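You operate a simulated robot arm through the tools that you are given. There is no shell and no other tool. Be economical: measure what you need, move in short steps, check, and stop when the job is done.

You are at the controls of a simulated robot arm. One attempt, no reset.

JOB
Take the tower tray on the top of the island bench and put it away on the tray shelf. Then put two of the nougats from the paper strip at the end of the belt on the steel top of the low black shelves. Then put the blue ladle on the paper strip at the end of the belt away on the top of the side shelf. Then put two of the oval gold chocolates from the paper strip at the end of the belt on the low shelf of the wash bench. Then shut the crumb drawer. Then switch the cooler switch on. Then put the teal bar on the ledge beside the paper strip away on the counter beside the bar dispenser. Then take the grey filter from the open stretch of the belt and put it on the top of the packing bench. Then put the green mould on the top of the tank bench away on the top of the wall bench. Then press the blue button two times. Then take the narrow teal box from the carton tray and put it on the teal slab. Then open the left stores drawer. Keep to this order. Set down upright: grey filter, narrow teal box.

The check looks at the end state, three seconds after you hand in, the way a careful person would. Anything else that was tipped, shoved, dropped, spilled or broken makes it a failure.

ROBOT AND FRAMES
A 7-joint arm with a two-finger parallel gripper on a trunk, on a base that drives. Base frame: it is fixed to the floor where the robot stands at the start and does not move with it; the origin is under the middle of the robot, x ahead of it, y to its left, z up. Units: mm, rad, N and s.
Its first joint turns from -2.897 to 2.897 rad. Places, roughly: blue button [-1200, 800, 1100]; blue ladle (14x8x34 cm) [2800, -800, 1100]; cooler switch [3600, -900, 1200]; counter beside the bar dispenser (17x40 cm) [-640, 2000, 880]; crumb drawer [3500, -700, 800]; green mould (11x6x3 cm) [2300, -3300, 900]; grey filter [4000, -1250, 1000]; left stores drawer [700, -4700, 700]; low shelf of the wash bench [-1000, -2400, 300]; narrow teal box [500, 2250, 1000]; nougat (5x3x2 cm) [3000, -1000, 1000]; oval gold chocolate (4x3x2 cm) [2900, -900, 1000]; steel top of the low black shelves [5200, 1000, 900]; teal bar [2500, -1250, 1000]; teal slab [750, 250, 750]; top of the packing bench [300, -2100, 900]; top of the side shelf (26x30 cm) [4840, -2700, 700]; top of the wall bench [-1100, -4300, 800]; tower tray [1000, 0, 750]; tray shelf [1200, 2300, 500]. Payload 3.43 kg.
The tool frame sits at the grasp point between the pads (the TCP): z along the fingers, y along the line on which they close. The tips reach 30 mm beyond it. Largest opening 94 mm; finger width 28, thickness 10; the body of the gripper, 50 by 96 mm, starts 55 mm behind the TCP.
Orientation is told as [roll, pitch, yaw] about the base's x, y, z axes, in that order, counted from this pose: with the fingers straight down and closing along the base's y, the tool's x points along the base's -x, its y along +y and its z along -z.

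CONTROLS
- The arm moves only by the tool step_arm. Its argument "deltas" is a list of rows, each a list of 6 numbers: the shift along the tool's x, y, z in mm, then the turn, a rotation vector about the tool's x, y, z in rad. In form: [[dx, dy, dz, rx, ry, rz], ...]. A call has 1 to 20 rows; each row shifts and turns the commanded pose from where the row before left it, along the tool's axes as they then stand. "hand" is the gripper command, from -1 (fully open) to 1 (shut), values between in proportion, set as the call begins (left out, the last holds). Each row takes 0.2 s and may step no farther than 50 mm and 0.15 rad from the row before; otherwise, or with a gripper value out of range, the whole call is refused. Where a pose cannot be reached the arm comes as near as it can. A force on the tool above 40 N (or 10 N above the force at the start of the call, whichever is more), or a blocked arm, ends the call early, and 0.2 s more pass. Each finger travels about 45 mm/s and halts on what it meets, pressing with about 29 N; the grip force reading is that of the motor and also rises with nothing between the fingers. The clock runs only during rows and for 0.2 s after the last one: add rows that do not move to give the fingers time. The reply holds the time, the measured pose of the TCP, the force on the tool along the base axes, the opening and the grip force, in the units named above and with some noise, with the torque about the TCP (base axes, N m) and any sound that the robot's microphone picked up, and new pictures: "show" is both (left out), scene, wrist or none.
- Cameras (640 x 400 px; columns grow to the right, rows downward): "scene" is now at [516.9, 182.4, 1270]; the picture's right is [-0.18, -0.98, 0.00], its down [-0.75, 0.14, -0.64] and it looks along [0.63, -0.12, -0.77] (base axes); focal length 266 px, centre (320, 200). "wrist" rides on the gripper at [76, 14, -102] in the tool frame; the picture's right is [-0.18, 0.98, 0.00], its down [-0.75, -0.14, -0.64] and it looks along [-0.63, -0.12, 0.77] (tool axes); focal length 243 px, centre (320, 200). There is no depth. A picture from a camera that has moved, and an enlarged one, comes with that camera's place and axes in the base frame and with its lens.
- slide_trunk(by): slides the trunk up (or, below 0, down) by that many mm; the arm and the scene camera ride with it, the base frame stays. It gives what a move gives, with no picture.
- steer(legs): drives the robot by 1 to 6 legs, each [ahead, left, turn to the left] in mm, mm and rad, along the robot's own axes; the way and the turn of a leg run together, so that a leg with both is an arc; at most 1500 mm and 3.142 rad a leg. The arm and the cameras ride along, it lands a little off, and it stops where it bumps. It gives what a move gives, and a new picture of the scene camera.
- aim_head(pan, tilt): turns the head with the scene camera to pan (to the left, within 1.798 rad either way) and tilt (down, from -0.506 to 1.204), counted from straight ahead of the robot. It gives what a move gives, and a new picture of the scene camera.
- enlarge(camera, box): a new picture of the part [left, top, right, bottom] of that camera's present view, enlarged. It takes no simulated time.
- close_job(): hands the job in; it is judged then, once.

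Work in short steps. Places have to be worked out from the pictures, the camera data and where the tool is seen: move nearer, look again, correct. Check each grasp and each placing, and mend what went wrong. You have 567 turns and 360 pictures in all, those below and enlarged ones among them. Open the gripper and draw the arm clear of the work before you hand the job in, unless the task says otherwise.

The tools are called after ">>>" as name(argument=value, ...) on one line, values as JSON. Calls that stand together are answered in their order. step_arm: Moves the arm, as the interface text tells. Its arguments: {"type":"object","properties":{"deltas":{"type":"array","items":{"type":"array","items":{"type":"number"}}},"hand":{"type":"number"},"show":{"type":"string","enum":["both","scene","wrist","none"]}},"required":["deltas"]} The other tools are called the same way: slide_trunk (by) slides the trunk up or down; steer (legs) drives the base; aim_head (pan, tilt) turns the head that bears the scene camera; enlarge (camera, box) takes an enlarged picture of a part of a camera's view; close_job () hands the job in.

At the start:

```text
t: 0.0
tool_pos: [630.0, 172.8, 1097.9]
ee_rot: [-0.163, 0.017, 0.002]
wrist_force: [0.2, -0.1, -0.6]
torque: [0.0, 0.03, 0.03]
finger_gap: 94.4
grasp_force: 0.1
trunk travel left (down, up): [-350.0, 260.0]
robot x, y, heading: [-0.6, -2.0, -0.0]
head pan, tilt: [-0.183, 0.874]
```

scene: 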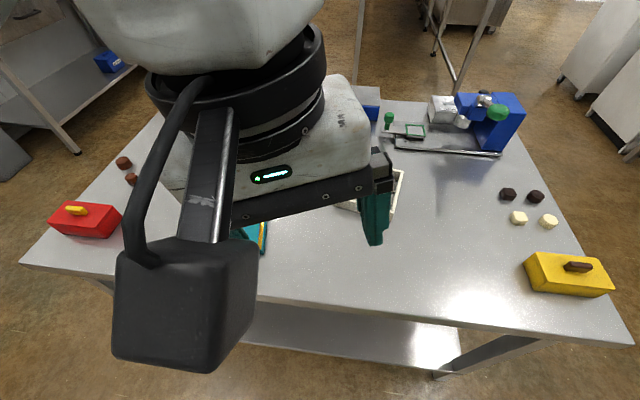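
wrist: 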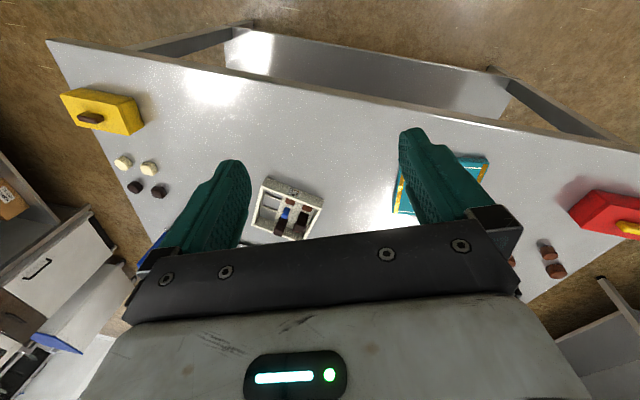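

I start by looking closer at the bench in the wrist view, to find the tower tray.

>>> enlarge(camera="wrist", box=[220, 130, 420, 260])

>>> enlarge(camera="scene", box=[320, 60, 640, 260])

```text
3.08 times, centred on (320, 195) of wrist
camera zoom: at [554.6, 202.7, 1197.6], right [0.18, 0.97, -0.16], down [0.76, -0.03, 0.64], along [0.62, -0.24, -0.75], focal length 746 px, centre (320, 215)
```

zoom: 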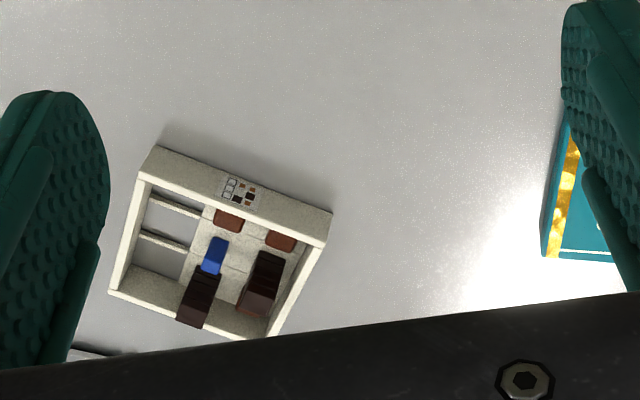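

```text
2.00 times, centred on (480, 160) of scene
camera zoom: at [516.9, 182.4, 1270.0], right [-0.18, -0.98, 0.0], down [-0.75, 0.14, -0.64], along [0.63, -0.12, -0.77], focal length 533 px, centre (0, 280)
```

zoom: 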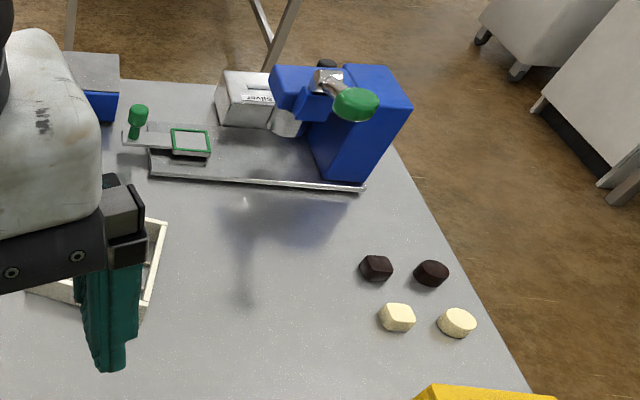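

The tower tray is centred near (940,-30), about 135x150 mm, standing askew on the bench, with towers in its near-right half. I drive ahead a little for better reach.

>>> steer(legs=[[200, 0, 0]])

```text
t: 1.6
tool_pos: [826.8, 172.8, 1098.7]
ee_rot: [-0.166, 0.016, 0.002]
wrist_force: [-0.6, 0.4, 0.2]
torque: [0.0, 0.01, -0.02]
finger_gap: 94.1
grasp_force: 0.1
trunk travel left (down, up): [-350.0, 260.0]
robot x, y, heading: [198.5, -0.1, 0.005]
head pan, tilt: [-0.183, 0.874]
camera scene: at [714.4, 182.8, 1270.1], right [-0.18, -0.98, 0.0], down [-0.75, 0.14, -0.64], along [0.63, -0.12, -0.77], focal length 266 px, centre (320, 200)
```

scene: 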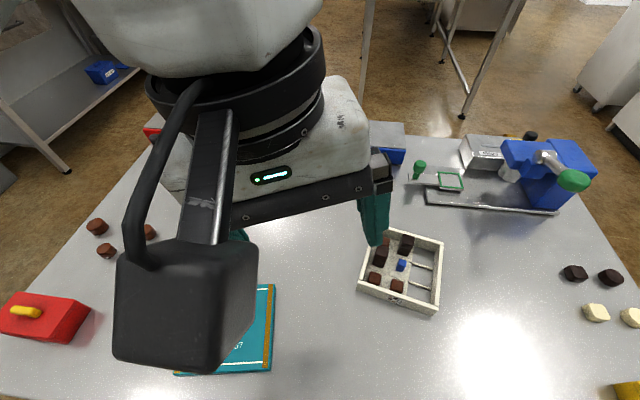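

>>> enlarge(camera="scene", box=[330, 210, 470, 330])

```text
3.33 times, centred on (400, 270) of scene
camera zoom: at [714.4, 182.8, 1270.1], right [-0.18, -0.98, 0.0], down [-0.75, 0.14, -0.64], along [0.63, -0.12, -0.77], focal length 888 px, centre (53, -33)
```

zoom: 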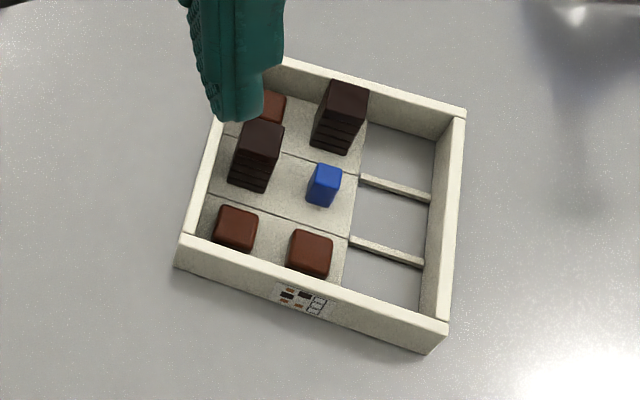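

The tray's right wall (open cells beside it) runs from about (831,-53) to (950,-124), a good grip place. Before grasping I look toward the tray shelf to see how it is built.

>>> aim_head(pan=1.15, tilt=0.35)

```text
t: 3.1
tool_pos: [827.6, 173.4, 1097.7]
ee_rot: [-0.165, 0.017, 0.004]
wrist_force: [-0.6, -0.1, -0.2]
torque: [-0.04, 0.03, -0.01]
finger_gap: 94.2
grasp_force: 0.2
trunk travel left (down, up): [-350.0, 260.0]
robot x, y, heading: [196.7, -3.4, -0.001]
head pan, tilt: [1.15, 0.351]
camera scene: at [677.0, 281.8, 1315.6], right [0.91, -0.41, 0.0], down [-0.14, -0.31, -0.94], along [0.38, 0.86, -0.34], focal length 266 px, centre (320, 200)
```

scene: 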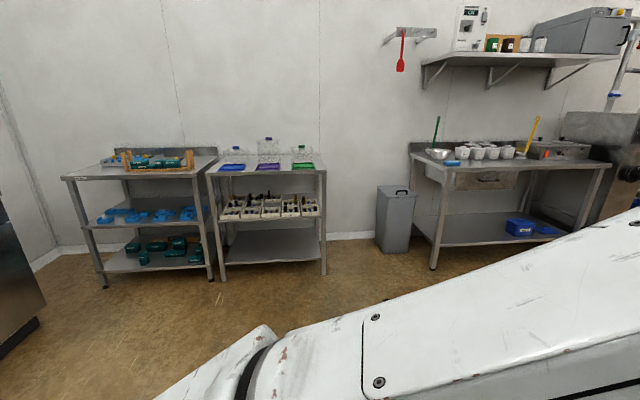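

>>> enlarge(camera="scene", box=[60, 120, 340, 295])

>>> enlarge(camera="scene", box=[200, 130, 340, 240])

```text
2.29 times, centred on (200, 208) of scene
camera zoom: at [677.0, 281.8, 1315.6], right [0.91, -0.41, 0.0], down [-0.14, -0.31, -0.94], along [0.38, 0.86, -0.34], focal length 609 px, centre (594, 183)
```

zoom: 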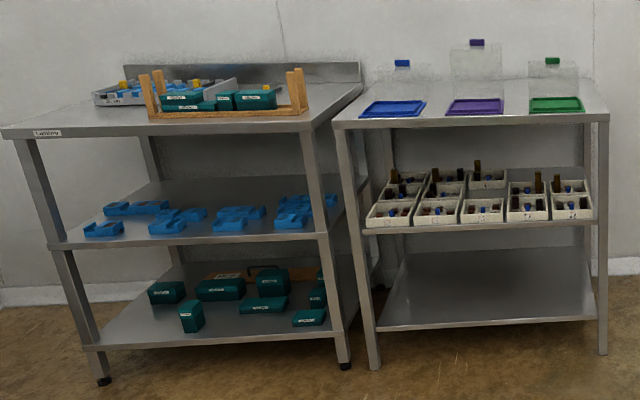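

```text
3.64 times, centred on (270, 185) of scene
camera zoom: at [677.0, 281.8, 1315.6], right [0.91, -0.41, 0.0], down [-0.14, -0.31, -0.94], along [0.38, 0.86, -0.34], focal length 969 px, centre (502, 254)
```

zoom: 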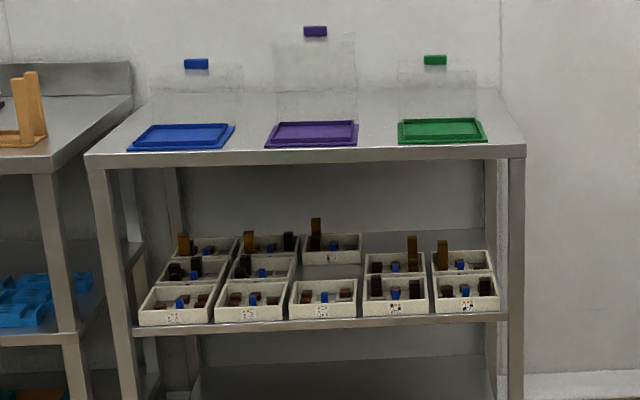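

The tray shelf is the middle shelf of a rack, already filled with trays, with a top over it. I zoom further to find the free spot.

>>> enlarge(camera="scene", box=[214, 172, 334, 242])

```text
5.33 times, centred on (274, 207) of scene
camera zoom: at [677.0, 281.8, 1315.6], right [0.91, -0.41, 0.0], down [-0.14, -0.31, -0.94], along [0.38, 0.86, -0.34], focal length 1421 px, centre (565, 163)
```

zoom: 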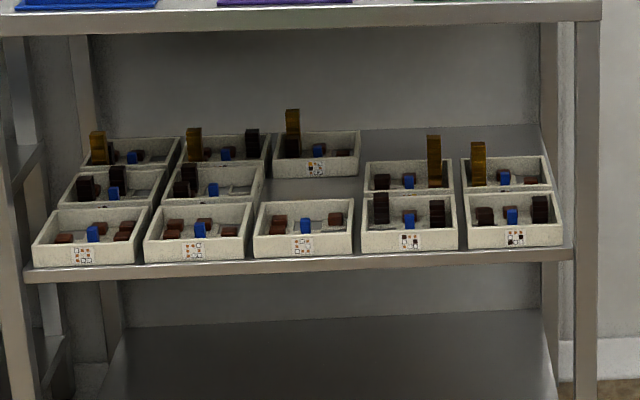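

The tray shelf has a large free area in its back right part, open from the right end; I will place from there with a tilted tool. So I pick the tray by its right wall with the tool tilted about 0.7 rad along the wall: first I bring the tool to a pre-pose.

>>> step_arm(deltas=[[0, 0, 0, -0.082, 0, 0], [0, 0, 0, -0.082, 0, 0], [2.5, -35, 35, 0, 0, 0], [2.5, -35, 35, 0, 0, 0], [2.5, -35, 35, 0, 0, 0], [2.5, -35, 35, 0, 0, 0], [2.5, -35, 35, 0, 0, 0], [2.5, -35, 35, 0, 0, 0], [0, 0, 0, 0, 0, 0.1345], [0, 0, 0, 0, 0, 0.1345], [0, 0, 0, 0, 0, 0.1345], [0, 0, 0, 0, 0, 0.1345], [0, 0, 0, 0, -0.14, 0], [0, 0, 0, 0, -0.14, 0], [0, 0, 0, 0, -0.14, 0], [0, 0, 0, 0, -0.14, 0], [0, 0, 0, 0, -0.14, 0], [0, 0, 0, 0, 0, 0]], hand=0.15, show="wrist")

>>> aim_head(pan=-0.1, tilt=0.9)

```text
t: 6.9
tool_pos: [815.0, 14.5, 907.8]
ee_rot: [-0.001, -0.543, -0.554]
wrist_force: [-0.1, 0.7, 0.1]
torque: [0.0, -0.04, 0.05]
finger_gap: 40.1
grasp_force: 0.0
out of reach, approached as far as the arm can: row 16, 17
trunk travel left (down, up): [-350.0, 260.0]
robot x, y, heading: [196.7, 1.0, 0.003]
head pan, tilt: [1.15, 0.351]
camera wrist: at [721.1, 87.8, 954.7], right [0.65, 0.75, 0.09], down [0.19, -0.28, 0.94], along [0.73, -0.59, -0.33], focal length 243 px, centre (320, 200)
```

wrist: 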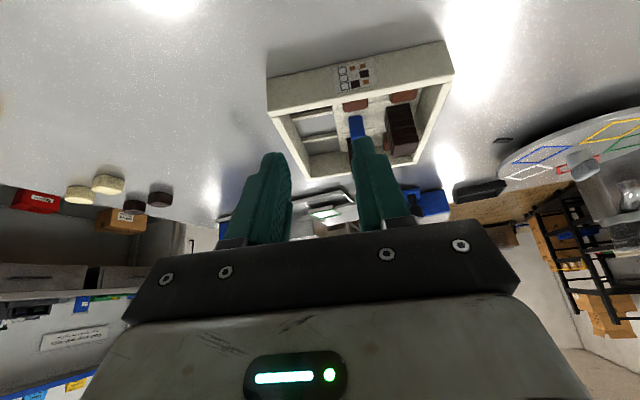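

```text
t: 8.3
tool_pos: [814.6, 13.7, 906.8]
ee_rot: [0.0, -0.545, -0.553]
wrist_force: [-0.2, -0.4, 0.5]
torque: [0.04, -0.02, 0.02]
finger_gap: 40.1
grasp_force: 0.1
trunk travel left (down, up): [-350.0, 260.0]
robot x, y, heading: [198.8, -1.8, -0.0]
head pan, tilt: [-0.099, 0.901]
camera scene: at [714.1, 189.4, 1268.1], right [-0.1, -1.0, 0.0], down [-0.78, 0.08, -0.62], along [0.62, -0.06, -0.78], focal length 266 px, centre (320, 200)
```

scene: 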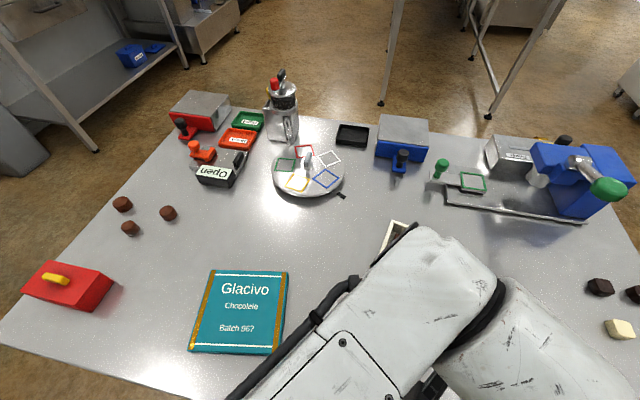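

The arm stopped short of the wanted tilt because the tool's direction is off its radial line. I swing the robot so that it faces along the tray wall.

>>> steer(legs=[[135, 250, 0], [0, 0, -0.54]])

```text
t: 11.8
tool_pos: [870.6, -53.8, 908.0]
ee_rot: [0.0, -0.541, -1.091]
wrist_force: [0.5, 0.6, 0.1]
torque: [0.04, -0.02, 0.0]
finger_gap: 40.1
grasp_force: 0.0
trunk travel left (down, up): [-350.0, 260.0]
robot x, y, heading: [333.9, 247.4, -0.535]
head pan, tilt: [-0.099, 0.901]
camera scene: at [873.3, 146.9, 1268.1], right [-0.59, -0.8, 0.0], down [-0.63, 0.47, -0.62], along [0.5, -0.37, -0.78], focal length 266 px, centre (320, 200)
```

scene: 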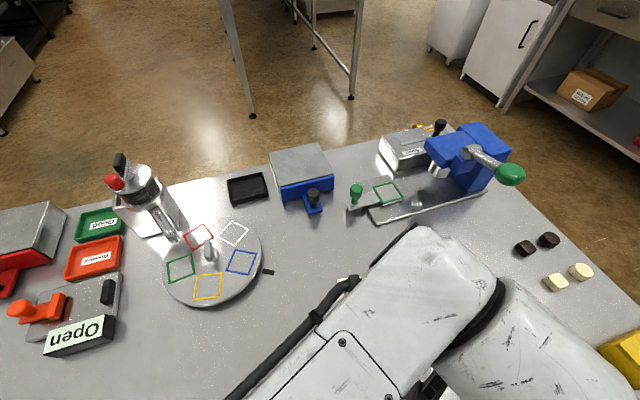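

Now I undo the extra yaw and try for more tilt again.

>>> step_arm(deltas=[[0, 0, 0, -0.0712, 0, -0.1185], [0, 0, 0, -0.0712, 0, -0.1185], [0, 0, 0, -0.0712, 0, -0.1185], [0, 0, 0, -0.0712, 0, -0.1185], [0, 0, -40, 0, 0, 0], [0, 0, -40, 0, 0, 0], [0, 0, 0, 0, -0.08, 0], [0, 0, 0, 0, -0.08, 0], [0, 0, 0, 0, 0, 0]], show="wrist")

```text
t: 13.8
tool_pos: [928.7, 15.0, 954.9]
ee_rot: [-0.002, -0.699, -0.746]
wrist_force: [-0.2, -0.2, 0.9]
torque: [-0.02, -0.02, 0.04]
finger_gap: 40.1
grasp_force: 0.1
out of reach, approached as far as the arm can: row 1, 2, 3, 4, 5, 6, 7, 8
trunk travel left (down, up): [-350.0, 260.0]
robot x, y, heading: [332.4, 249.7, -0.539]
head pan, tilt: [-0.099, 0.901]
camera wrist: at [846.3, 108.4, 982.8], right [0.77, 0.63, 0.12], down [0.03, -0.21, 0.98], along [0.64, -0.75, -0.18], focal length 243 px, centre (320, 200)
```

wrist: 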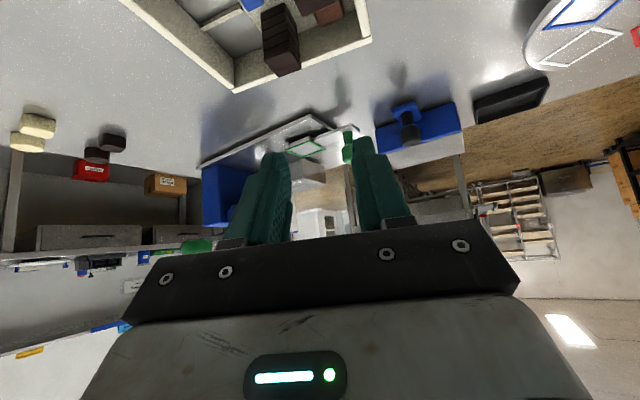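

I look down at the arm itself to understand how it stands.

>>> aim_head(pan=0.0, tilt=1.2)

```text
t: 14.6
tool_pos: [927.7, 13.6, 954.2]
ee_rot: [-0.004, -0.701, -0.746]
wrist_force: [0.6, -0.8, 0.1]
torque: [-0.02, 0.05, 0.0]
finger_gap: 39.8
grasp_force: 0.0
trunk travel left (down, up): [-350.0, 260.0]
robot x, y, heading: [335.2, 251.1, -0.542]
head pan, tilt: [0.0, 1.201]
camera scene: at [860.6, 163.2, 1248.3], right [-0.51, -0.86, 0.0], down [-0.8, 0.48, -0.36], along [0.31, -0.19, -0.93], focal length 266 px, centre (320, 200)
```

scene: 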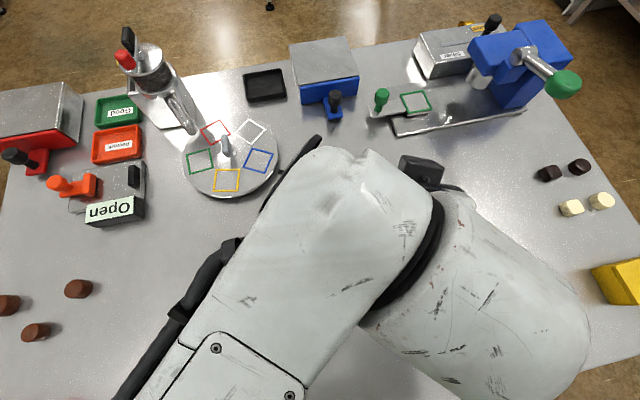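

I test reach with the arm more extended at this tilt: move level forward 160 mm.

>>> step_arm(deltas=[[-30, 8.2, 25.2, 0, 0, 0], [-30, 8.2, 25.2, 0, 0, 0], [-30, 8.2, 25.2, 0, 0, 0], [-30, 8.2, 25.2, 0, 0, 0], [0, 0, 0, 0, 0, 0]], show="none")

```text
t: 15.8
tool_pos: [1066.3, -69.2, 953.7]
ee_rot: [-0.004, -0.7, -0.745]
wrist_force: [0.7, 0.8, -0.4]
torque: [0.01, 0.0, 0.01]
finger_gap: 39.9
grasp_force: 0.0
trunk travel left (down, up): [-350.0, 260.0]
robot x, y, heading: [336.9, 248.9, -0.538]
head pan, tilt: [0.0, 1.201]
```

Extended reach works. I back the base 155 mm so that the tray lies at that radius, then correct yaw.

>>> steer(legs=[[-155, 0, 0]])

>>> step_arm(deltas=[[0, 0, 0, -0.067, 0, -0.079], [0, 0, 0, -0.067, 0, -0.079], [0, 0, 0, 0, 0, 0]], show="wrist")

```text
t: 17.2
tool_pos: [931.4, 11.6, 953.5]
ee_rot: [-0.004, -0.701, -0.743]
wrist_force: [0.3, 0.3, 0.1]
torque: [-0.01, 0.01, 0.01]
finger_gap: 39.6
grasp_force: 0.1
trunk travel left (down, up): [-350.0, 260.0]
robot x, y, heading: [197.0, 328.3, -0.533]
head pan, tilt: [0.0, 1.201]
camera scene: at [726.9, 243.6, 1248.2], right [-0.51, -0.86, 0.0], down [-0.8, 0.48, -0.36], along [0.31, -0.19, -0.93], focal length 266 px, centre (320, 200)
```

scene: 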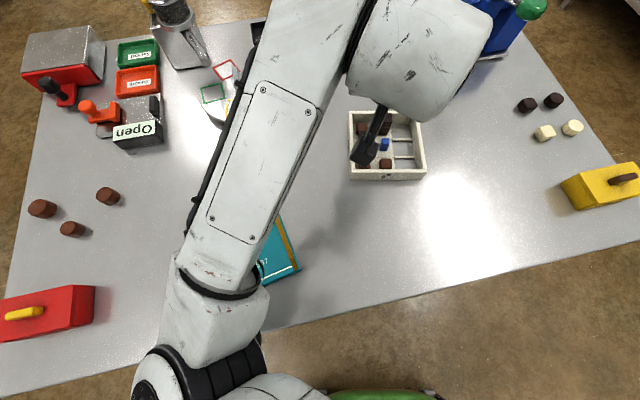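

```text
t: 18.0
tool_pos: [931.3, 11.8, 952.7]
ee_rot: [-0.002, -0.699, -0.535]
wrist_force: [-0.5, 0.8, 0.1]
torque: [0.03, -0.01, 0.0]
finger_gap: 40.2
grasp_force: 0.1
trunk travel left (down, up): [-350.0, 260.0]
robot x, y, heading: [201.4, 330.6, -0.531]
head pan, tilt: [0.0, 1.201]
camera wrist: at [831.5, 87.1, 981.8], right [0.62, 0.77, 0.12], down [0.07, -0.2, 0.98], along [0.78, -0.6, -0.18], focal length 243 px, centre (320, 200)
```

wrist: 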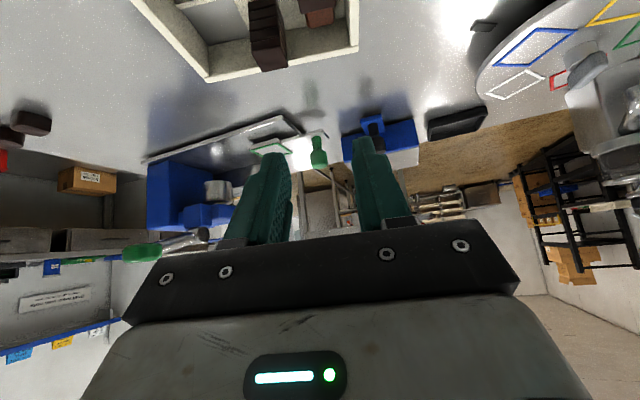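

Scene view shows the tray well; I enlarge it to measure again.

>>> enlarge(camera="scene", box=[330, 90, 450, 190])

```text
4.00 times, centred on (390, 140) of scene
camera zoom: at [726.8, 243.7, 1248.3], right [-0.51, -0.86, 0.0], down [-0.8, 0.48, -0.36], along [0.31, -0.19, -0.93], focal length 1066 px, centre (40, 440)
```

zoom: 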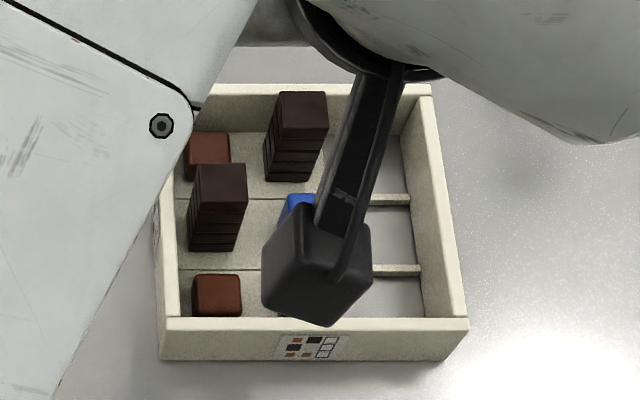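

I move the tool to the open table just outside the tray's right wall, to find the table height by a gentle touch afterwards.

>>> step_arm(deltas=[[8.6, -41.7, 16.6, 0, 0, 0], [8.6, -41.7, 16.6, 0, 0, 0], [8.6, -41.7, 16.6, 0, 0, 0], [8.6, -41.7, 16.6, 0, 0, 0], [0, 0, 0, 0, 0, 0]], show="both")

```text
t: 19.4
tool_pos: [968.3, -54.5, 903.2]
ee_rot: [0.037, -0.74, -0.465]
wrist_force: [0.2, -0.4, 0.4]
torque: [-0.01, 0.0, -0.02]
finger_gap: 39.9
grasp_force: 0.0
trunk travel left (down, up): [-350.0, 260.0]
robot x, y, heading: [244.3, 336.0, -0.445]
head pan, tilt: [0.0, 1.201]
stopped in row 5: the arm was blocked; the commanded pose is now the measured one
camera scene: at [733.1, 271.4, 1274.9], right [-0.43, -0.9, -0.03], down [-0.83, 0.41, -0.38], along [0.36, -0.14, -0.92], focal length 266 px, centre (320, 200)
camera wrist: at [860.6, 10.7, 927.3], right [0.54, 0.83, 0.15], down [0.04, -0.21, 0.98], along [0.84, -0.52, -0.14], focal length 243 px, centre (320, 200)
```

scene: 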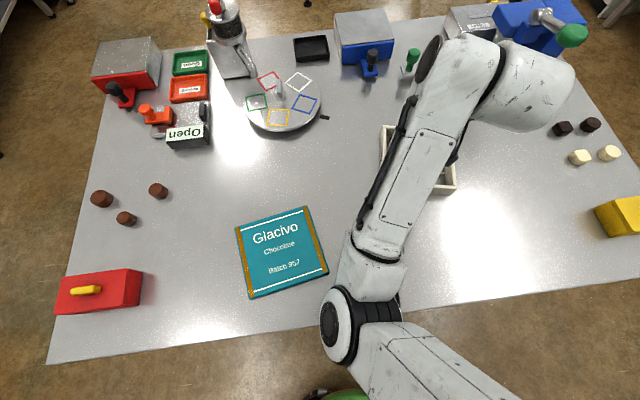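
wrist: 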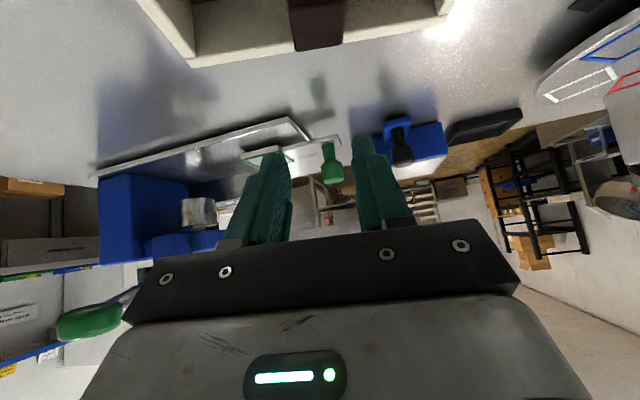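

The arm's elbow appears to have pressed on the bench edge and turned the base. I reverse that move at once.

>>> step_arm(deltas=[[-8.6, 41.7, -16.6, 0, 0, 0], [-8.6, 41.7, -16.6, 0, 0, 0], [-20, 0, -25, 0, 0, 0], [0, 0, 0, 0, 0, 0]], show="scene")

```text
t: 20.6
tool_pos: [895.5, -47.3, 930.2]
ee_rot: [0.005, -0.676, -0.544]
wrist_force: [0.2, 1.1, -2.1]
torque: [-0.18, -0.07, -0.09]
finger_gap: 40.0
grasp_force: 0.0
trunk travel left (down, up): [-350.0, 260.0]
robot x, y, heading: [181.6, 342.0, -0.517]
head pan, tilt: [0.0, 1.201]
stopped in row 4: the arm was blocked; the commanded pose is now the measured one
camera scene: at [697.3, 271.2, 1253.7], right [-0.5, -0.87, 0.0], down [-0.81, 0.46, -0.37], along [0.32, -0.19, -0.93], focal length 266 px, centre (320, 200)
```

scene: 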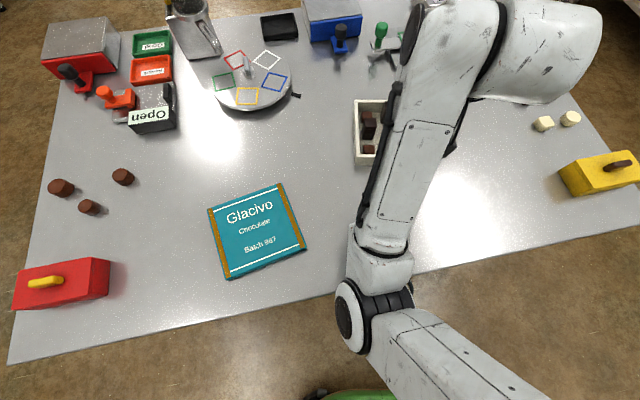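

Still touching; I back the base off 200 mm to free the elbow from the bench edge.

>>> steer(legs=[[-200, 0, 0]])

```text
t: 22.2
tool_pos: [733.0, 61.3, 940.7]
ee_rot: [0.033, -0.702, -0.546]
wrist_force: [0.3, -0.6, -0.4]
torque: [-0.03, 0.02, -0.02]
finger_gap: 40.1
grasp_force: 0.1
trunk travel left (down, up): [-350.0, 260.0]
robot x, y, heading: [6.4, 441.7, -0.509]
head pan, tilt: [0.0, 1.201]
camera scene: at [533.5, 372.2, 1248.2], right [-0.49, -0.87, 0.0], down [-0.81, 0.45, -0.36], along [0.32, -0.18, -0.93], focal length 266 px, centre (320, 200)
```

scene: 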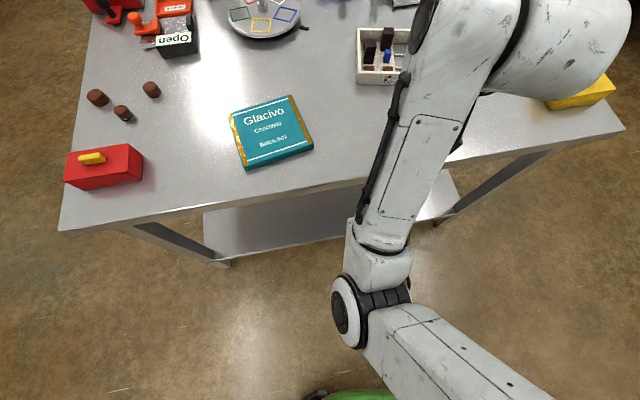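

The arm has turned into an elbow-low shape. I raise the trunk 200 mm so that the elbow stays well above the bench, and look.

>>> slide_trunk(by=220)

>>> steer(legs=[[120, 0, 0]])

```text
t: 24.5
tool_pos: [731.8, 61.4, 1159.1]
ee_rot: [0.033, -0.699, -0.546]
wrist_force: [0.4, 0.5, -0.5]
torque: [0.03, 0.01, 0.01]
finger_gap: 40.0
grasp_force: 0.1
trunk travel left (down, up): [-570.0, 40.0]
robot x, y, heading: [2.2, 443.0, -0.511]
head pan, tilt: [0.0, 1.201]
```

```text
t: 25.7
tool_pos: [838.9, 2.1, 1159.0]
ee_rot: [0.034, -0.699, -0.545]
wrist_force: [0.0, -0.1, -0.5]
torque: [0.0, 0.0, -0.01]
finger_gap: 40.1
grasp_force: 0.0
trunk travel left (down, up): [-570.0, 40.0]
robot x, y, heading: [111.6, 382.9, -0.506]
head pan, tilt: [0.0, 1.201]
camera scene: at [639.9, 313.6, 1468.3], right [-0.49, -0.87, 0.0], down [-0.81, 0.45, -0.36], along [0.32, -0.18, -0.93], focal length 266 px, centre (320, 200)
```

scene: 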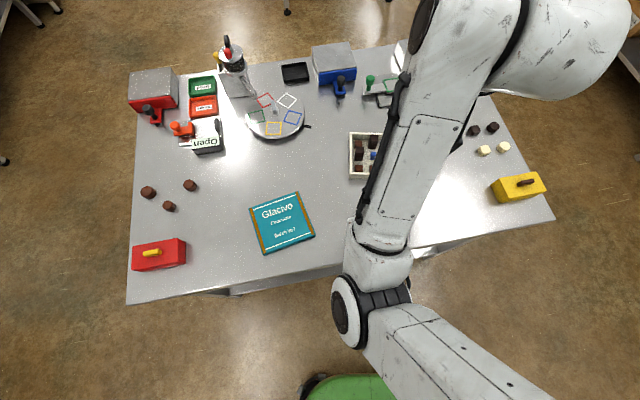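

From two views the slab top comes out near z 818, so the bench top is likely about 790. I lower the tool over the open table outside the tray's right wall.

>>> step_arm(deltas=[[0, 0, 0, 0.034, 0, 0], [17.2, -16.7, 37.6, 0, 0, 0], [17.2, -16.7, 37.6, 0, 0, 0], [17.2, -16.7, 37.6, 0, 0, 0], [17.2, -16.7, 37.6, 0, 0, 0], [17.2, -16.7, 37.6, 0, 0, 0], [17.2, -16.7, 37.6, 0, 0, 0], [0, 0, 0, 0, 0, 0]], show="both")

```text
t: 27.5
tool_pos: [843.1, -117.9, 919.5]
ee_rot: [-0.001, -0.699, -0.544]
wrist_force: [-0.2, 0.1, 0.2]
torque: [0.02, -0.03, -0.01]
finger_gap: 40.2
grasp_force: 0.0
trunk travel left (down, up): [-570.0, 40.0]
robot x, y, heading: [111.3, 385.9, -0.509]
head pan, tilt: [0.0, 1.201]
camera scene: at [640.0, 313.4, 1468.2], right [-0.49, -0.87, 0.0], down [-0.81, 0.45, -0.36], along [0.32, -0.18, -0.93], focal length 266 px, centre (320, 200)
camera wrist: at [743.6, -41.3, 947.8], right [0.63, 0.77, 0.12], down [0.07, -0.2, 0.98], along [0.77, -0.61, -0.18], focal length 243 px, centre (320, 200)
```

scene: 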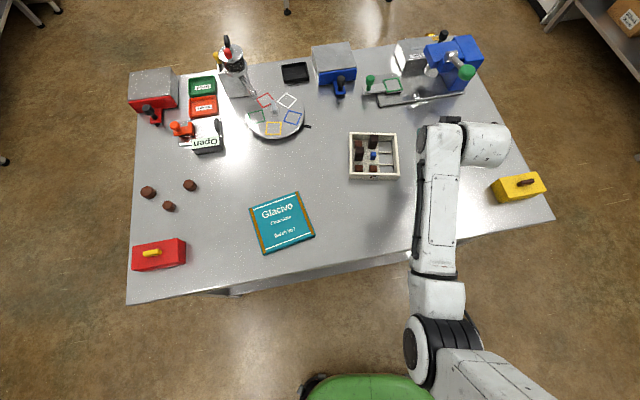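
wrist: 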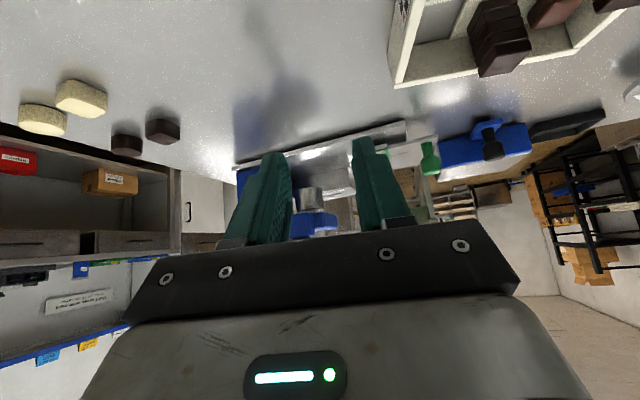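

Fully reached, and the tray is in clear view. I enlarge it to measure.

>>> enlarge(camera="scene", box=[340, 110, 480, 200])

```text
4.44 times, centred on (410, 155) of scene
camera zoom: at [640.0, 313.4, 1468.2], right [-0.49, -0.87, 0.0], down [-0.81, 0.45, -0.36], along [0.32, -0.18, -0.93], focal length 1184 px, centre (-80, 400)
```

zoom: 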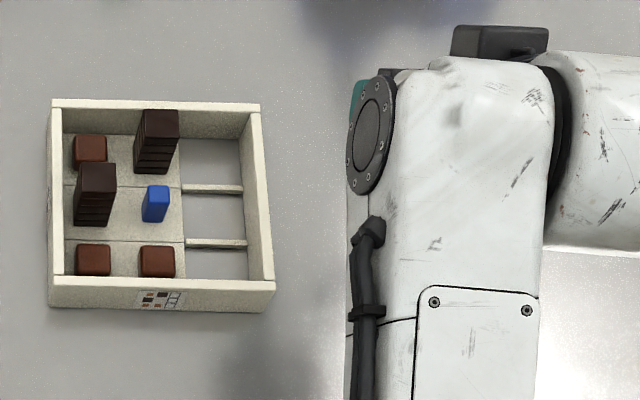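

I go straight down gently until the tips meet the table.

>>> step_arm(deltas=[[19.3, 0, 23, 0, 0, 0], [19.3, 0, 23, 0, 0, 0], [3.2, 0, 3.8, 0, 0, 0], [3.2, 0, 3.8, 0, 0, 0], [3.2, 0, 3.8, 0, 0, 0], [3.2, 0, 3.8, 0, 0, 0], [3.2, 0, 3.8, 0, 0, 0], [3.2, 0, 3.8, 0, 0, 0], [3.2, 0, 3.8, 0, 0, 0], [3.2, 0, 3.8, 0, 0, 0], [3.2, 0, 3.8, 0, 0, 0], [3.2, 0, 3.8, 0, 0, 0], [3.2, 0, 3.8, 0, 0, 0], [3.2, 0, 3.8, 0, 0, 0]], show="scene")

```text
t: 29.5
tool_pos: [842.9, -118.1, 831.3]
ee_rot: [-0.005, -0.708, -0.544]
wrist_force: [-12.4, 9.9, 19.0]
torque: [0.59, 0.07, 0.36]
finger_gap: 40.3
grasp_force: 0.6
trunk travel left (down, up): [-570.0, 40.0]
robot x, y, heading: [110.5, 383.8, -0.508]
head pan, tilt: [0.0, 1.201]
stopped in row 9: the force on the tool passed its limit at 46 N (the readings are from after the stop); the commanded pose is now the measured one
camera scene: at [638.4, 314.7, 1468.9], right [-0.49, -0.87, 0.0], down [-0.81, 0.45, -0.36], along [0.32, -0.18, -0.93], focal length 266 px, centre (320, 200)
```

scene: 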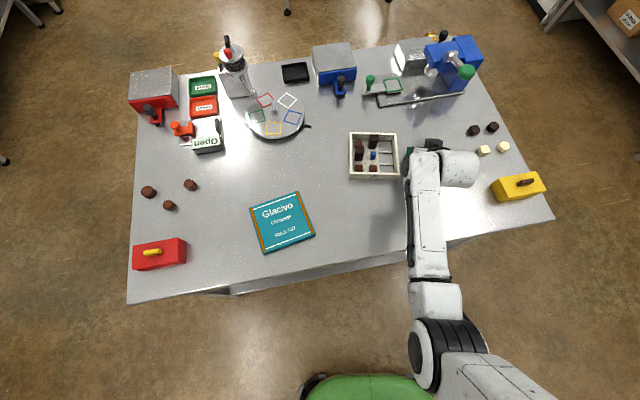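

Touch gives the table top at about z 800, so the tray rim is near 838. I lift, shift over the wall middle at about (867,-54) and check before lowering.

>>> step_arm(deltas=[[-21, 0, -24.9, 0, 0, 0], [-21, 0, -24.9, 0, 0, 0], [4.7, 33.9, -3.9, 0, 0, 0], [4.7, 33.9, -3.9, 0, 0, 0], [0, 0, 0, 0, 0.008, 0]], show="none")

>>> enlarge(camera="scene", box=[340, 110, 480, 200])

>>> enlarge(camera="wrist", box=[160, 0, 480, 200])

```text
t: 30.7
tool_pos: [868.2, -53.5, 894.4]
ee_rot: [-0.003, -0.697, -0.544]
wrist_force: [0.5, -0.4, 0.1]
torque: [0.01, -0.02, 0.02]
finger_gap: 39.8
grasp_force: 0.0
trunk travel left (down, up): [-570.0, 40.0]
robot x, y, heading: [111.1, 381.6, -0.509]
head pan, tilt: [0.0, 1.201]
```

```text
4.44 times, centred on (410, 155) of scene
camera zoom: at [639.7, 313.8, 1468.3], right [-0.49, -0.87, 0.0], down [-0.81, 0.45, -0.36], along [0.32, -0.18, -0.93], focal length 1184 px, centre (-80, 400)
```

zoom: 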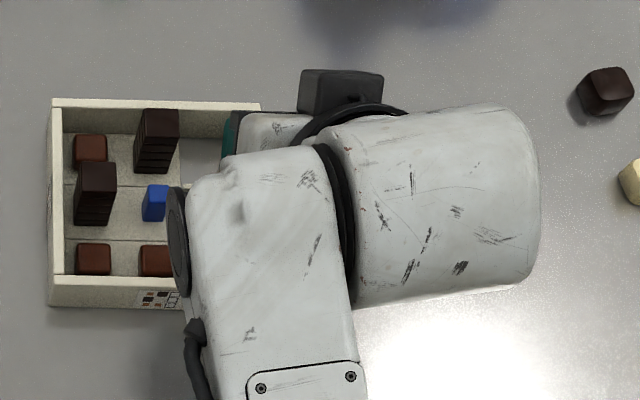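

```text
2.00 times, centred on (320, 100) of wrist
camera zoom: at [769.9, 22.5, 923.2], right [0.63, 0.77, 0.12], down [0.07, -0.2, 0.98], along [0.77, -0.61, -0.18], focal length 485 px, centre (320, 400)
```

zoom: 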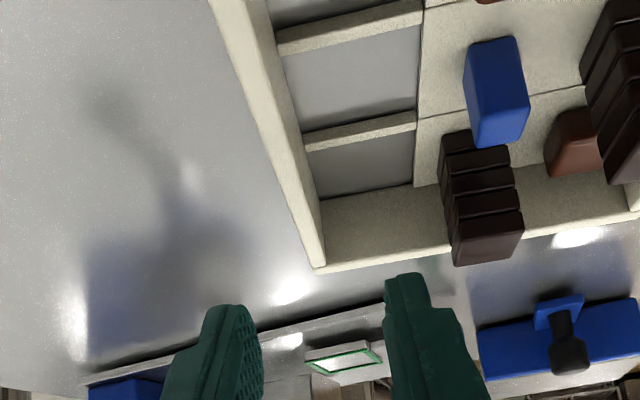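

Projection agrees with the view: the wall lies between the fingers. I lower to z≈840.

>>> step_arm(deltas=[[8.7, 0, 10.3, 0, 0, 0], [8.7, 0, 10.3, 0, 0, 0], [8.7, 0, 10.3, 0, 0, 0], [8.7, 0, 10.3, 0, 0, 0], [0, 0, 0, 0, 0, 0]], show="wrist")

```text
t: 31.9
tool_pos: [867.6, -53.1, 840.0]
ee_rot: [-0.003, -0.699, -0.545]
wrist_force: [-0.6, -0.2, -0.3]
torque: [0.01, -0.07, 0.02]
finger_gap: 39.9
grasp_force: 0.0
trunk travel left (down, up): [-570.0, 40.0]
robot x, y, heading: [109.9, 383.5, -0.513]
head pan, tilt: [0.0, 1.201]
camera wrist: at [769.4, 22.4, 868.8], right [0.63, 0.77, 0.12], down [0.07, -0.2, 0.98], along [0.77, -0.61, -0.18], focal length 243 px, centre (320, 200)
```

wrist: 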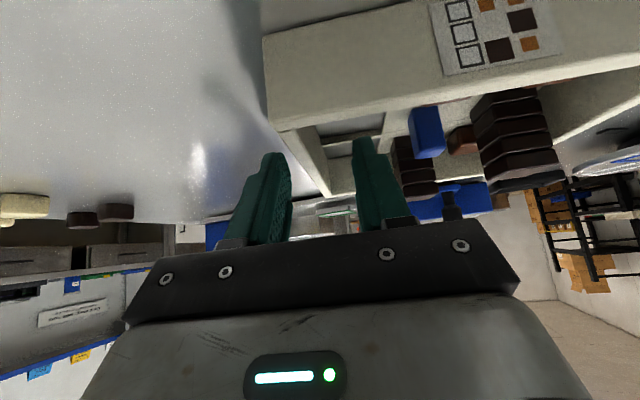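

The wall stands between the fingers. I close the gripper and wait.

>>> step_arm(deltas=[[0, 0, 0, 0, 0, 0], [0, 0, 0, 0, 0, 0], [0, 0, 0, 0, 0, 0], [0, 0, 0, 0, 0, 0], [0, 0, 0, 0, 0, 0]], hand=1, show="wrist")

```text
t: 33.1
tool_pos: [868.6, -52.9, 840.7]
ee_rot: [-0.005, -0.699, -0.545]
wrist_force: [-0.6, -1.4, 0.0]
torque: [-0.01, -0.02, -0.02]
finger_gap: 10.7
grasp_force: 28.6
trunk travel left (down, up): [-570.0, 40.0]
robot x, y, heading: [108.4, 388.4, -0.503]
head pan, tilt: [0.0, 1.201]
camera wrist: at [769.4, 22.4, 869.0], right [0.63, 0.77, 0.12], down [0.07, -0.2, 0.98], along [0.77, -0.61, -0.18], focal length 243 px, centre (320, 200)
```

wrist: 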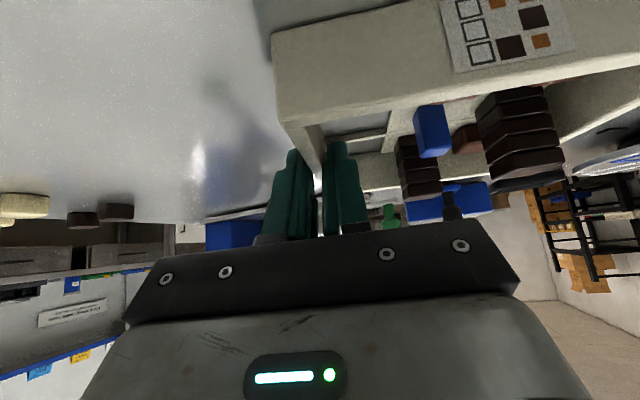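

Gripped at 10.7 mm. I lift gently by 40 mm and check the tray stays level.

>>> step_arm(deltas=[[-3.2, 0, -3.8, 0, 0, 0], [-3.2, 0, -3.8, 0, 0, 0], [-6.4, 0, -7.6, 0, 0, 0], [-6.4, 0, -7.6, 0, 0, 0], [-6.4, 0, -7.6, 0, 0, 0], [0, 0, 0, 0, 0, 0]], show="wrist")

>>> enlarge(camera="scene", box=[340, 110, 480, 200])

```text
t: 34.5
tool_pos: [868.0, -55.4, 880.5]
ee_rot: [-0.005, -0.698, -0.545]
wrist_force: [0.6, -0.2, -2.2]
torque: [-0.08, 0.07, -0.04]
finger_gap: 10.4
grasp_force: 29.3
trunk travel left (down, up): [-570.0, 40.0]
robot x, y, heading: [109.0, 385.2, -0.509]
head pan, tilt: [0.0, 1.201]
camera wrist: at [769.2, 21.8, 909.5], right [0.63, 0.77, 0.12], down [0.07, -0.2, 0.98], along [0.77, -0.61, -0.18], focal length 243 px, centre (320, 200)
```

wrist: 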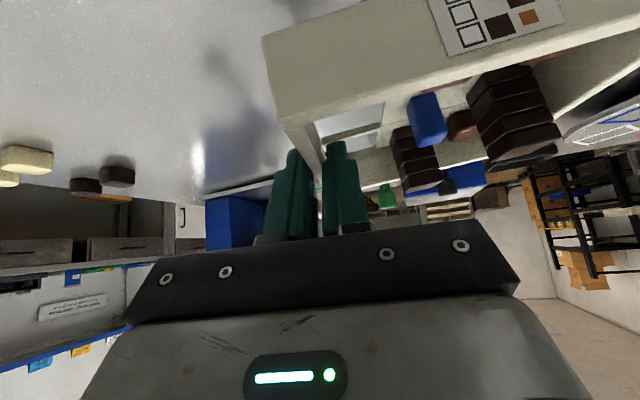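

```text
4.44 times, centred on (410, 155) of scene
camera zoom: at [639.7, 313.7, 1468.2], right [-0.49, -0.87, 0.0], down [-0.81, 0.45, -0.36], along [0.32, -0.18, -0.93], focal length 1184 px, centre (-80, 400)
```

zoom: 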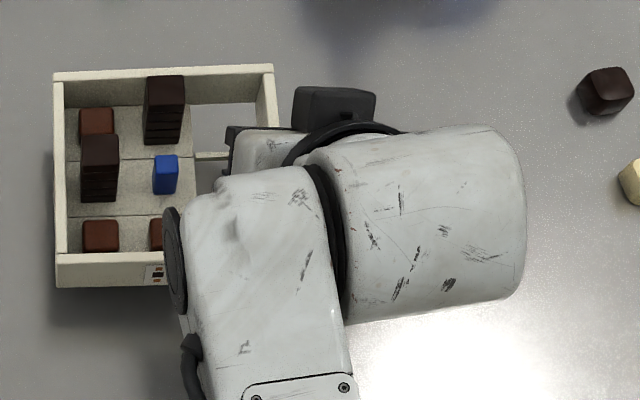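

Tray lifted, nearly level, towers standing. I lift 60 mm more and back away from the bench, then check the towers.

>>> step_arm(deltas=[[-9.6, 0, -11.4, 0, 0, 0], [-9.6, 0, -11.4, 0, 0, 0], [-9.6, 0, -11.4, 0, 0, 0], [-9.6, 0, -11.4, 0, 0, 0], [0, 0, 0, 0, 0, 0]], show="none")

>>> steer(legs=[[-250, 0, 0], [-250, 0, 0]])

>>> enlarge(camera="wrist", box=[240, 0, 640, 250])

```text
t: 35.7
tool_pos: [869.0, -53.6, 939.6]
ee_rot: [-0.002, -0.697, -0.543]
wrist_force: [-0.4, 0.8, -1.6]
torque: [-0.04, 0.06, -0.01]
finger_gap: 10.3
grasp_force: 28.5
trunk travel left (down, up): [-570.0, 40.0]
robot x, y, heading: [112.2, 381.8, -0.507]
head pan, tilt: [0.0, 1.201]
```

```text
t: 39.0
tool_pos: [432.2, 190.1, 938.8]
ee_rot: [-0.004, -0.699, -0.543]
wrist_force: [-0.4, 0.4, -1.5]
torque: [-0.08, 0.09, 0.0]
finger_gap: 10.4
grasp_force: 29.6
trunk travel left (down, up): [-570.0, 40.0]
robot x, y, heading: [-325.2, 628.6, -0.509]
head pan, tilt: [0.0, 1.201]
camera scene: at [202.0, 557.7, 1468.2], right [-0.49, -0.87, 0.0], down [-0.82, 0.45, -0.36], along [0.32, -0.18, -0.93], focal length 266 px, centre (320, 200)
```

scene: 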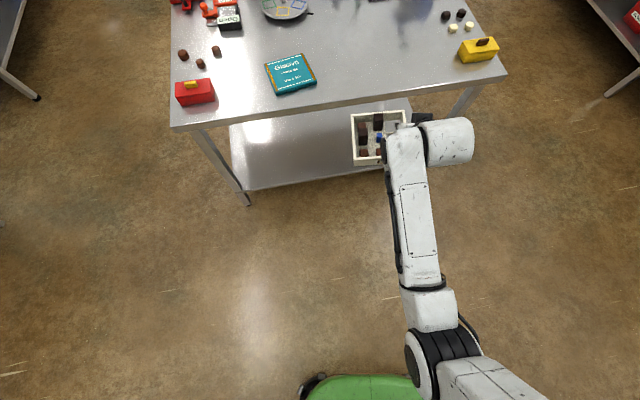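

```text
1.60 times, centred on (440, 125) of wrist
camera zoom: at [332.3, 266.9, 967.9], right [0.63, 0.77, 0.12], down [0.07, -0.2, 0.98], along [0.77, -0.61, -0.18], focal length 388 px, centre (128, 320)
```

zoom: 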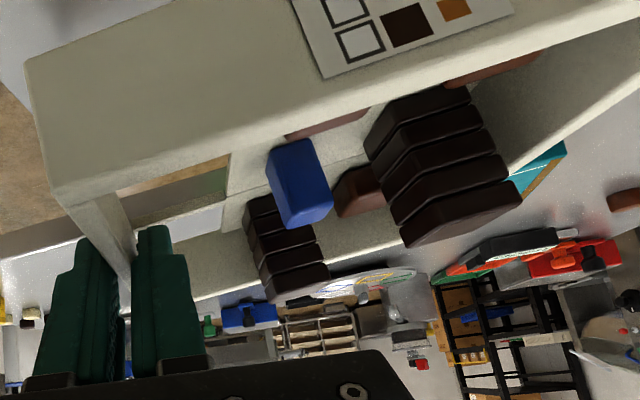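

Driving left the towers intact. I turn left to heading about 1.0, then strafe to (300,1000).

>>> steer(legs=[[0, 0, 0.75], [0, 0, 0.75]])

>>> aim_head(pan=0.2, tilt=0.45)

```text
t: 43.3
tool_pos: [165.6, 1351.6, 939.1]
ee_rot: [-0.004, -0.697, 0.951]
wrist_force: [0.7, 0.3, -1.4]
torque: [-0.07, -0.07, 0.03]
finger_gap: 10.3
grasp_force: 28.8
trunk travel left (down, up): [-570.0, 40.0]
robot x, y, heading: [-328.9, 627.8, 0.992]
head pan, tilt: [0.0, 1.201]
camera scene: at [-216.5, 1152.1, 1468.2], right [0.83, -0.55, 0.0], down [-0.51, -0.78, -0.36], along [0.2, 0.3, -0.93], focal length 266 px, centre (320, 200)
```

scene: 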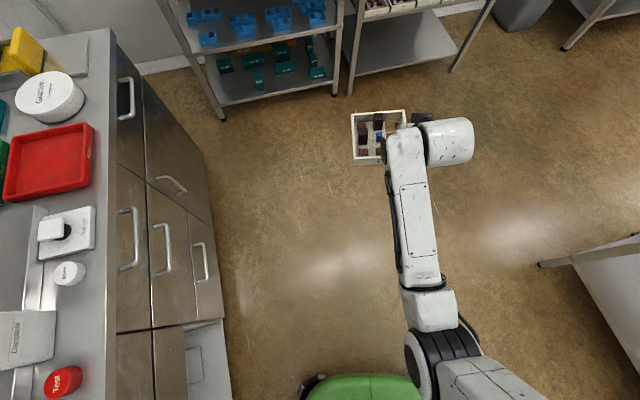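

```text
t: 44.4
tool_pos: [166.3, 1350.2, 938.6]
ee_rot: [-0.003, -0.698, 0.949]
wrist_force: [0.0, 0.2, -1.3]
torque: [-0.06, -0.08, -0.02]
finger_gap: 9.8
grasp_force: 28.9
trunk travel left (down, up): [-570.0, 40.0]
robot x, y, heading: [-325.9, 627.9, 0.988]
head pan, tilt: [0.201, 0.45]
camera scene: at [-212.9, 1190.7, 1526.3], right [0.93, -0.37, 0.0], down [-0.16, -0.4, -0.9], along [0.34, 0.83, -0.44], focal length 266 px, centre (320, 200)
```

scene: 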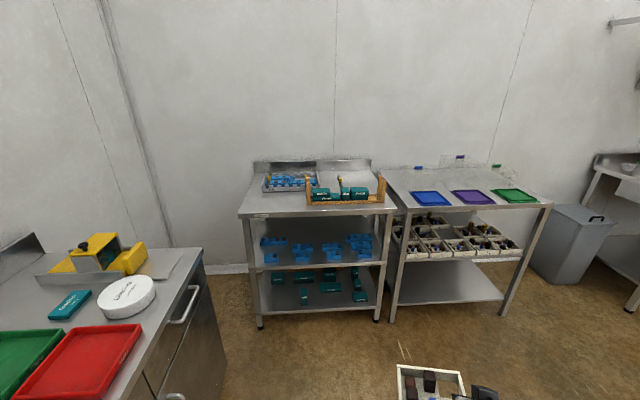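

I go to (500,1050), clear of the counter, bench and rack.

>>> steer(legs=[[806, -459, 0], [0, 0, 0.66], [0, 0, 0.66]])

```text
t: 52.9
tool_pos: [-74.9, 1706.7, 938.9]
ee_rot: [-0.004, -0.696, 2.271]
wrist_force: [-0.5, 0.4, -2.0]
torque: [0.06, -0.1, -0.02]
finger_gap: 6.6
grasp_force: 29.0
trunk travel left (down, up): [-570.0, 40.0]
robot x, y, heading: [506.8, 1048.5, 2.31]
head pan, tilt: [0.201, 0.45]
camera scene: at [-13.0, 1300.7, 1526.4], right [0.59, 0.81, 0.0], down [0.35, -0.26, -0.9], along [-0.73, 0.53, -0.44], focal length 266 px, centre (320, 200)
```

scene: 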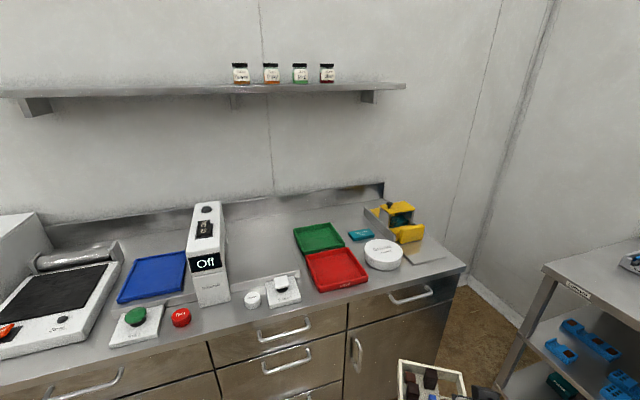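

The gap went from 10.3 to 6.6 mm, so something shifted in the grip. I look at the wrist view.

>>> enlarge(camera="wrist", box=[240, 0, 640, 250])

>>> aim_head(pan=-0.1, tilt=0.95)

```text
1.60 times, centred on (440, 125) of wrist
camera zoom: at [-5.9, 1601.8, 967.8], right [-0.84, -0.52, 0.12], down [0.0, 0.22, 0.98], along [-0.54, 0.82, -0.18], focal length 388 px, centre (128, 320)
```

zoom: 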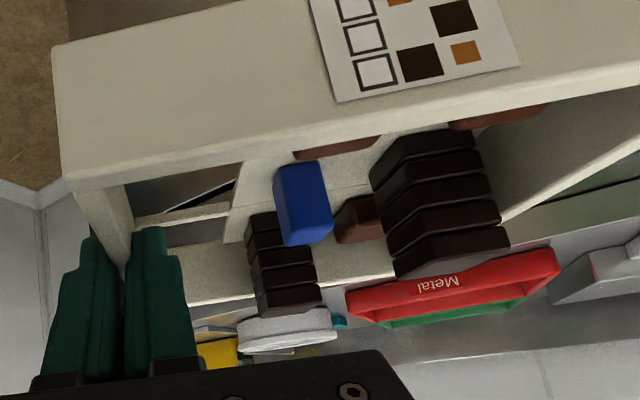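

```text
t: 53.8
tool_pos: [-74.1, 1706.6, 938.8]
ee_rot: [-0.004, -0.697, 2.271]
wrist_force: [0.7, -0.8, -1.3]
torque: [0.06, -0.1, -0.02]
finger_gap: 6.6
grasp_force: 28.9
trunk travel left (down, up): [-570.0, 40.0]
robot x, y, heading: [506.8, 1050.3, 2.312]
head pan, tilt: [-0.099, 0.949]
camera scene: at [17.7, 1304.8, 1484.5], right [0.8, 0.6, 0.0], down [0.48, -0.65, -0.58], along [-0.35, 0.47, -0.81], focal length 266 px, centre (320, 200)
```

scene: 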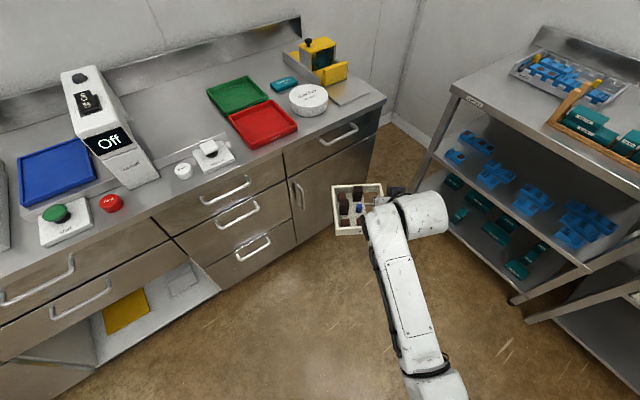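

>>> enlarge(camera="scene", box=[310, 165, 430, 245])

```text
5.00 times, centred on (370, 205) of scene
camera zoom: at [17.7, 1304.8, 1484.5], right [0.8, 0.6, 0.0], down [0.48, -0.65, -0.58], along [-0.35, 0.47, -0.81], focal length 1332 px, centre (70, 175)
```

zoom: 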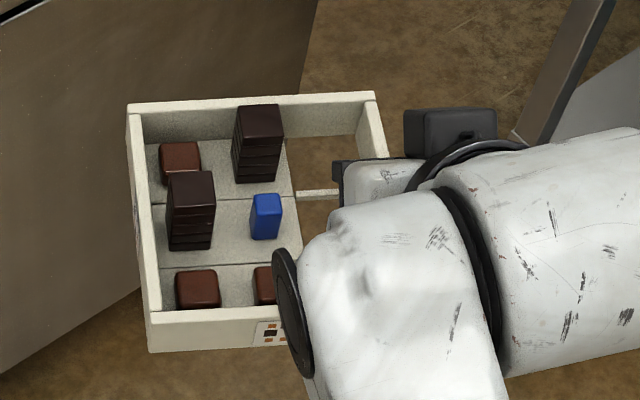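

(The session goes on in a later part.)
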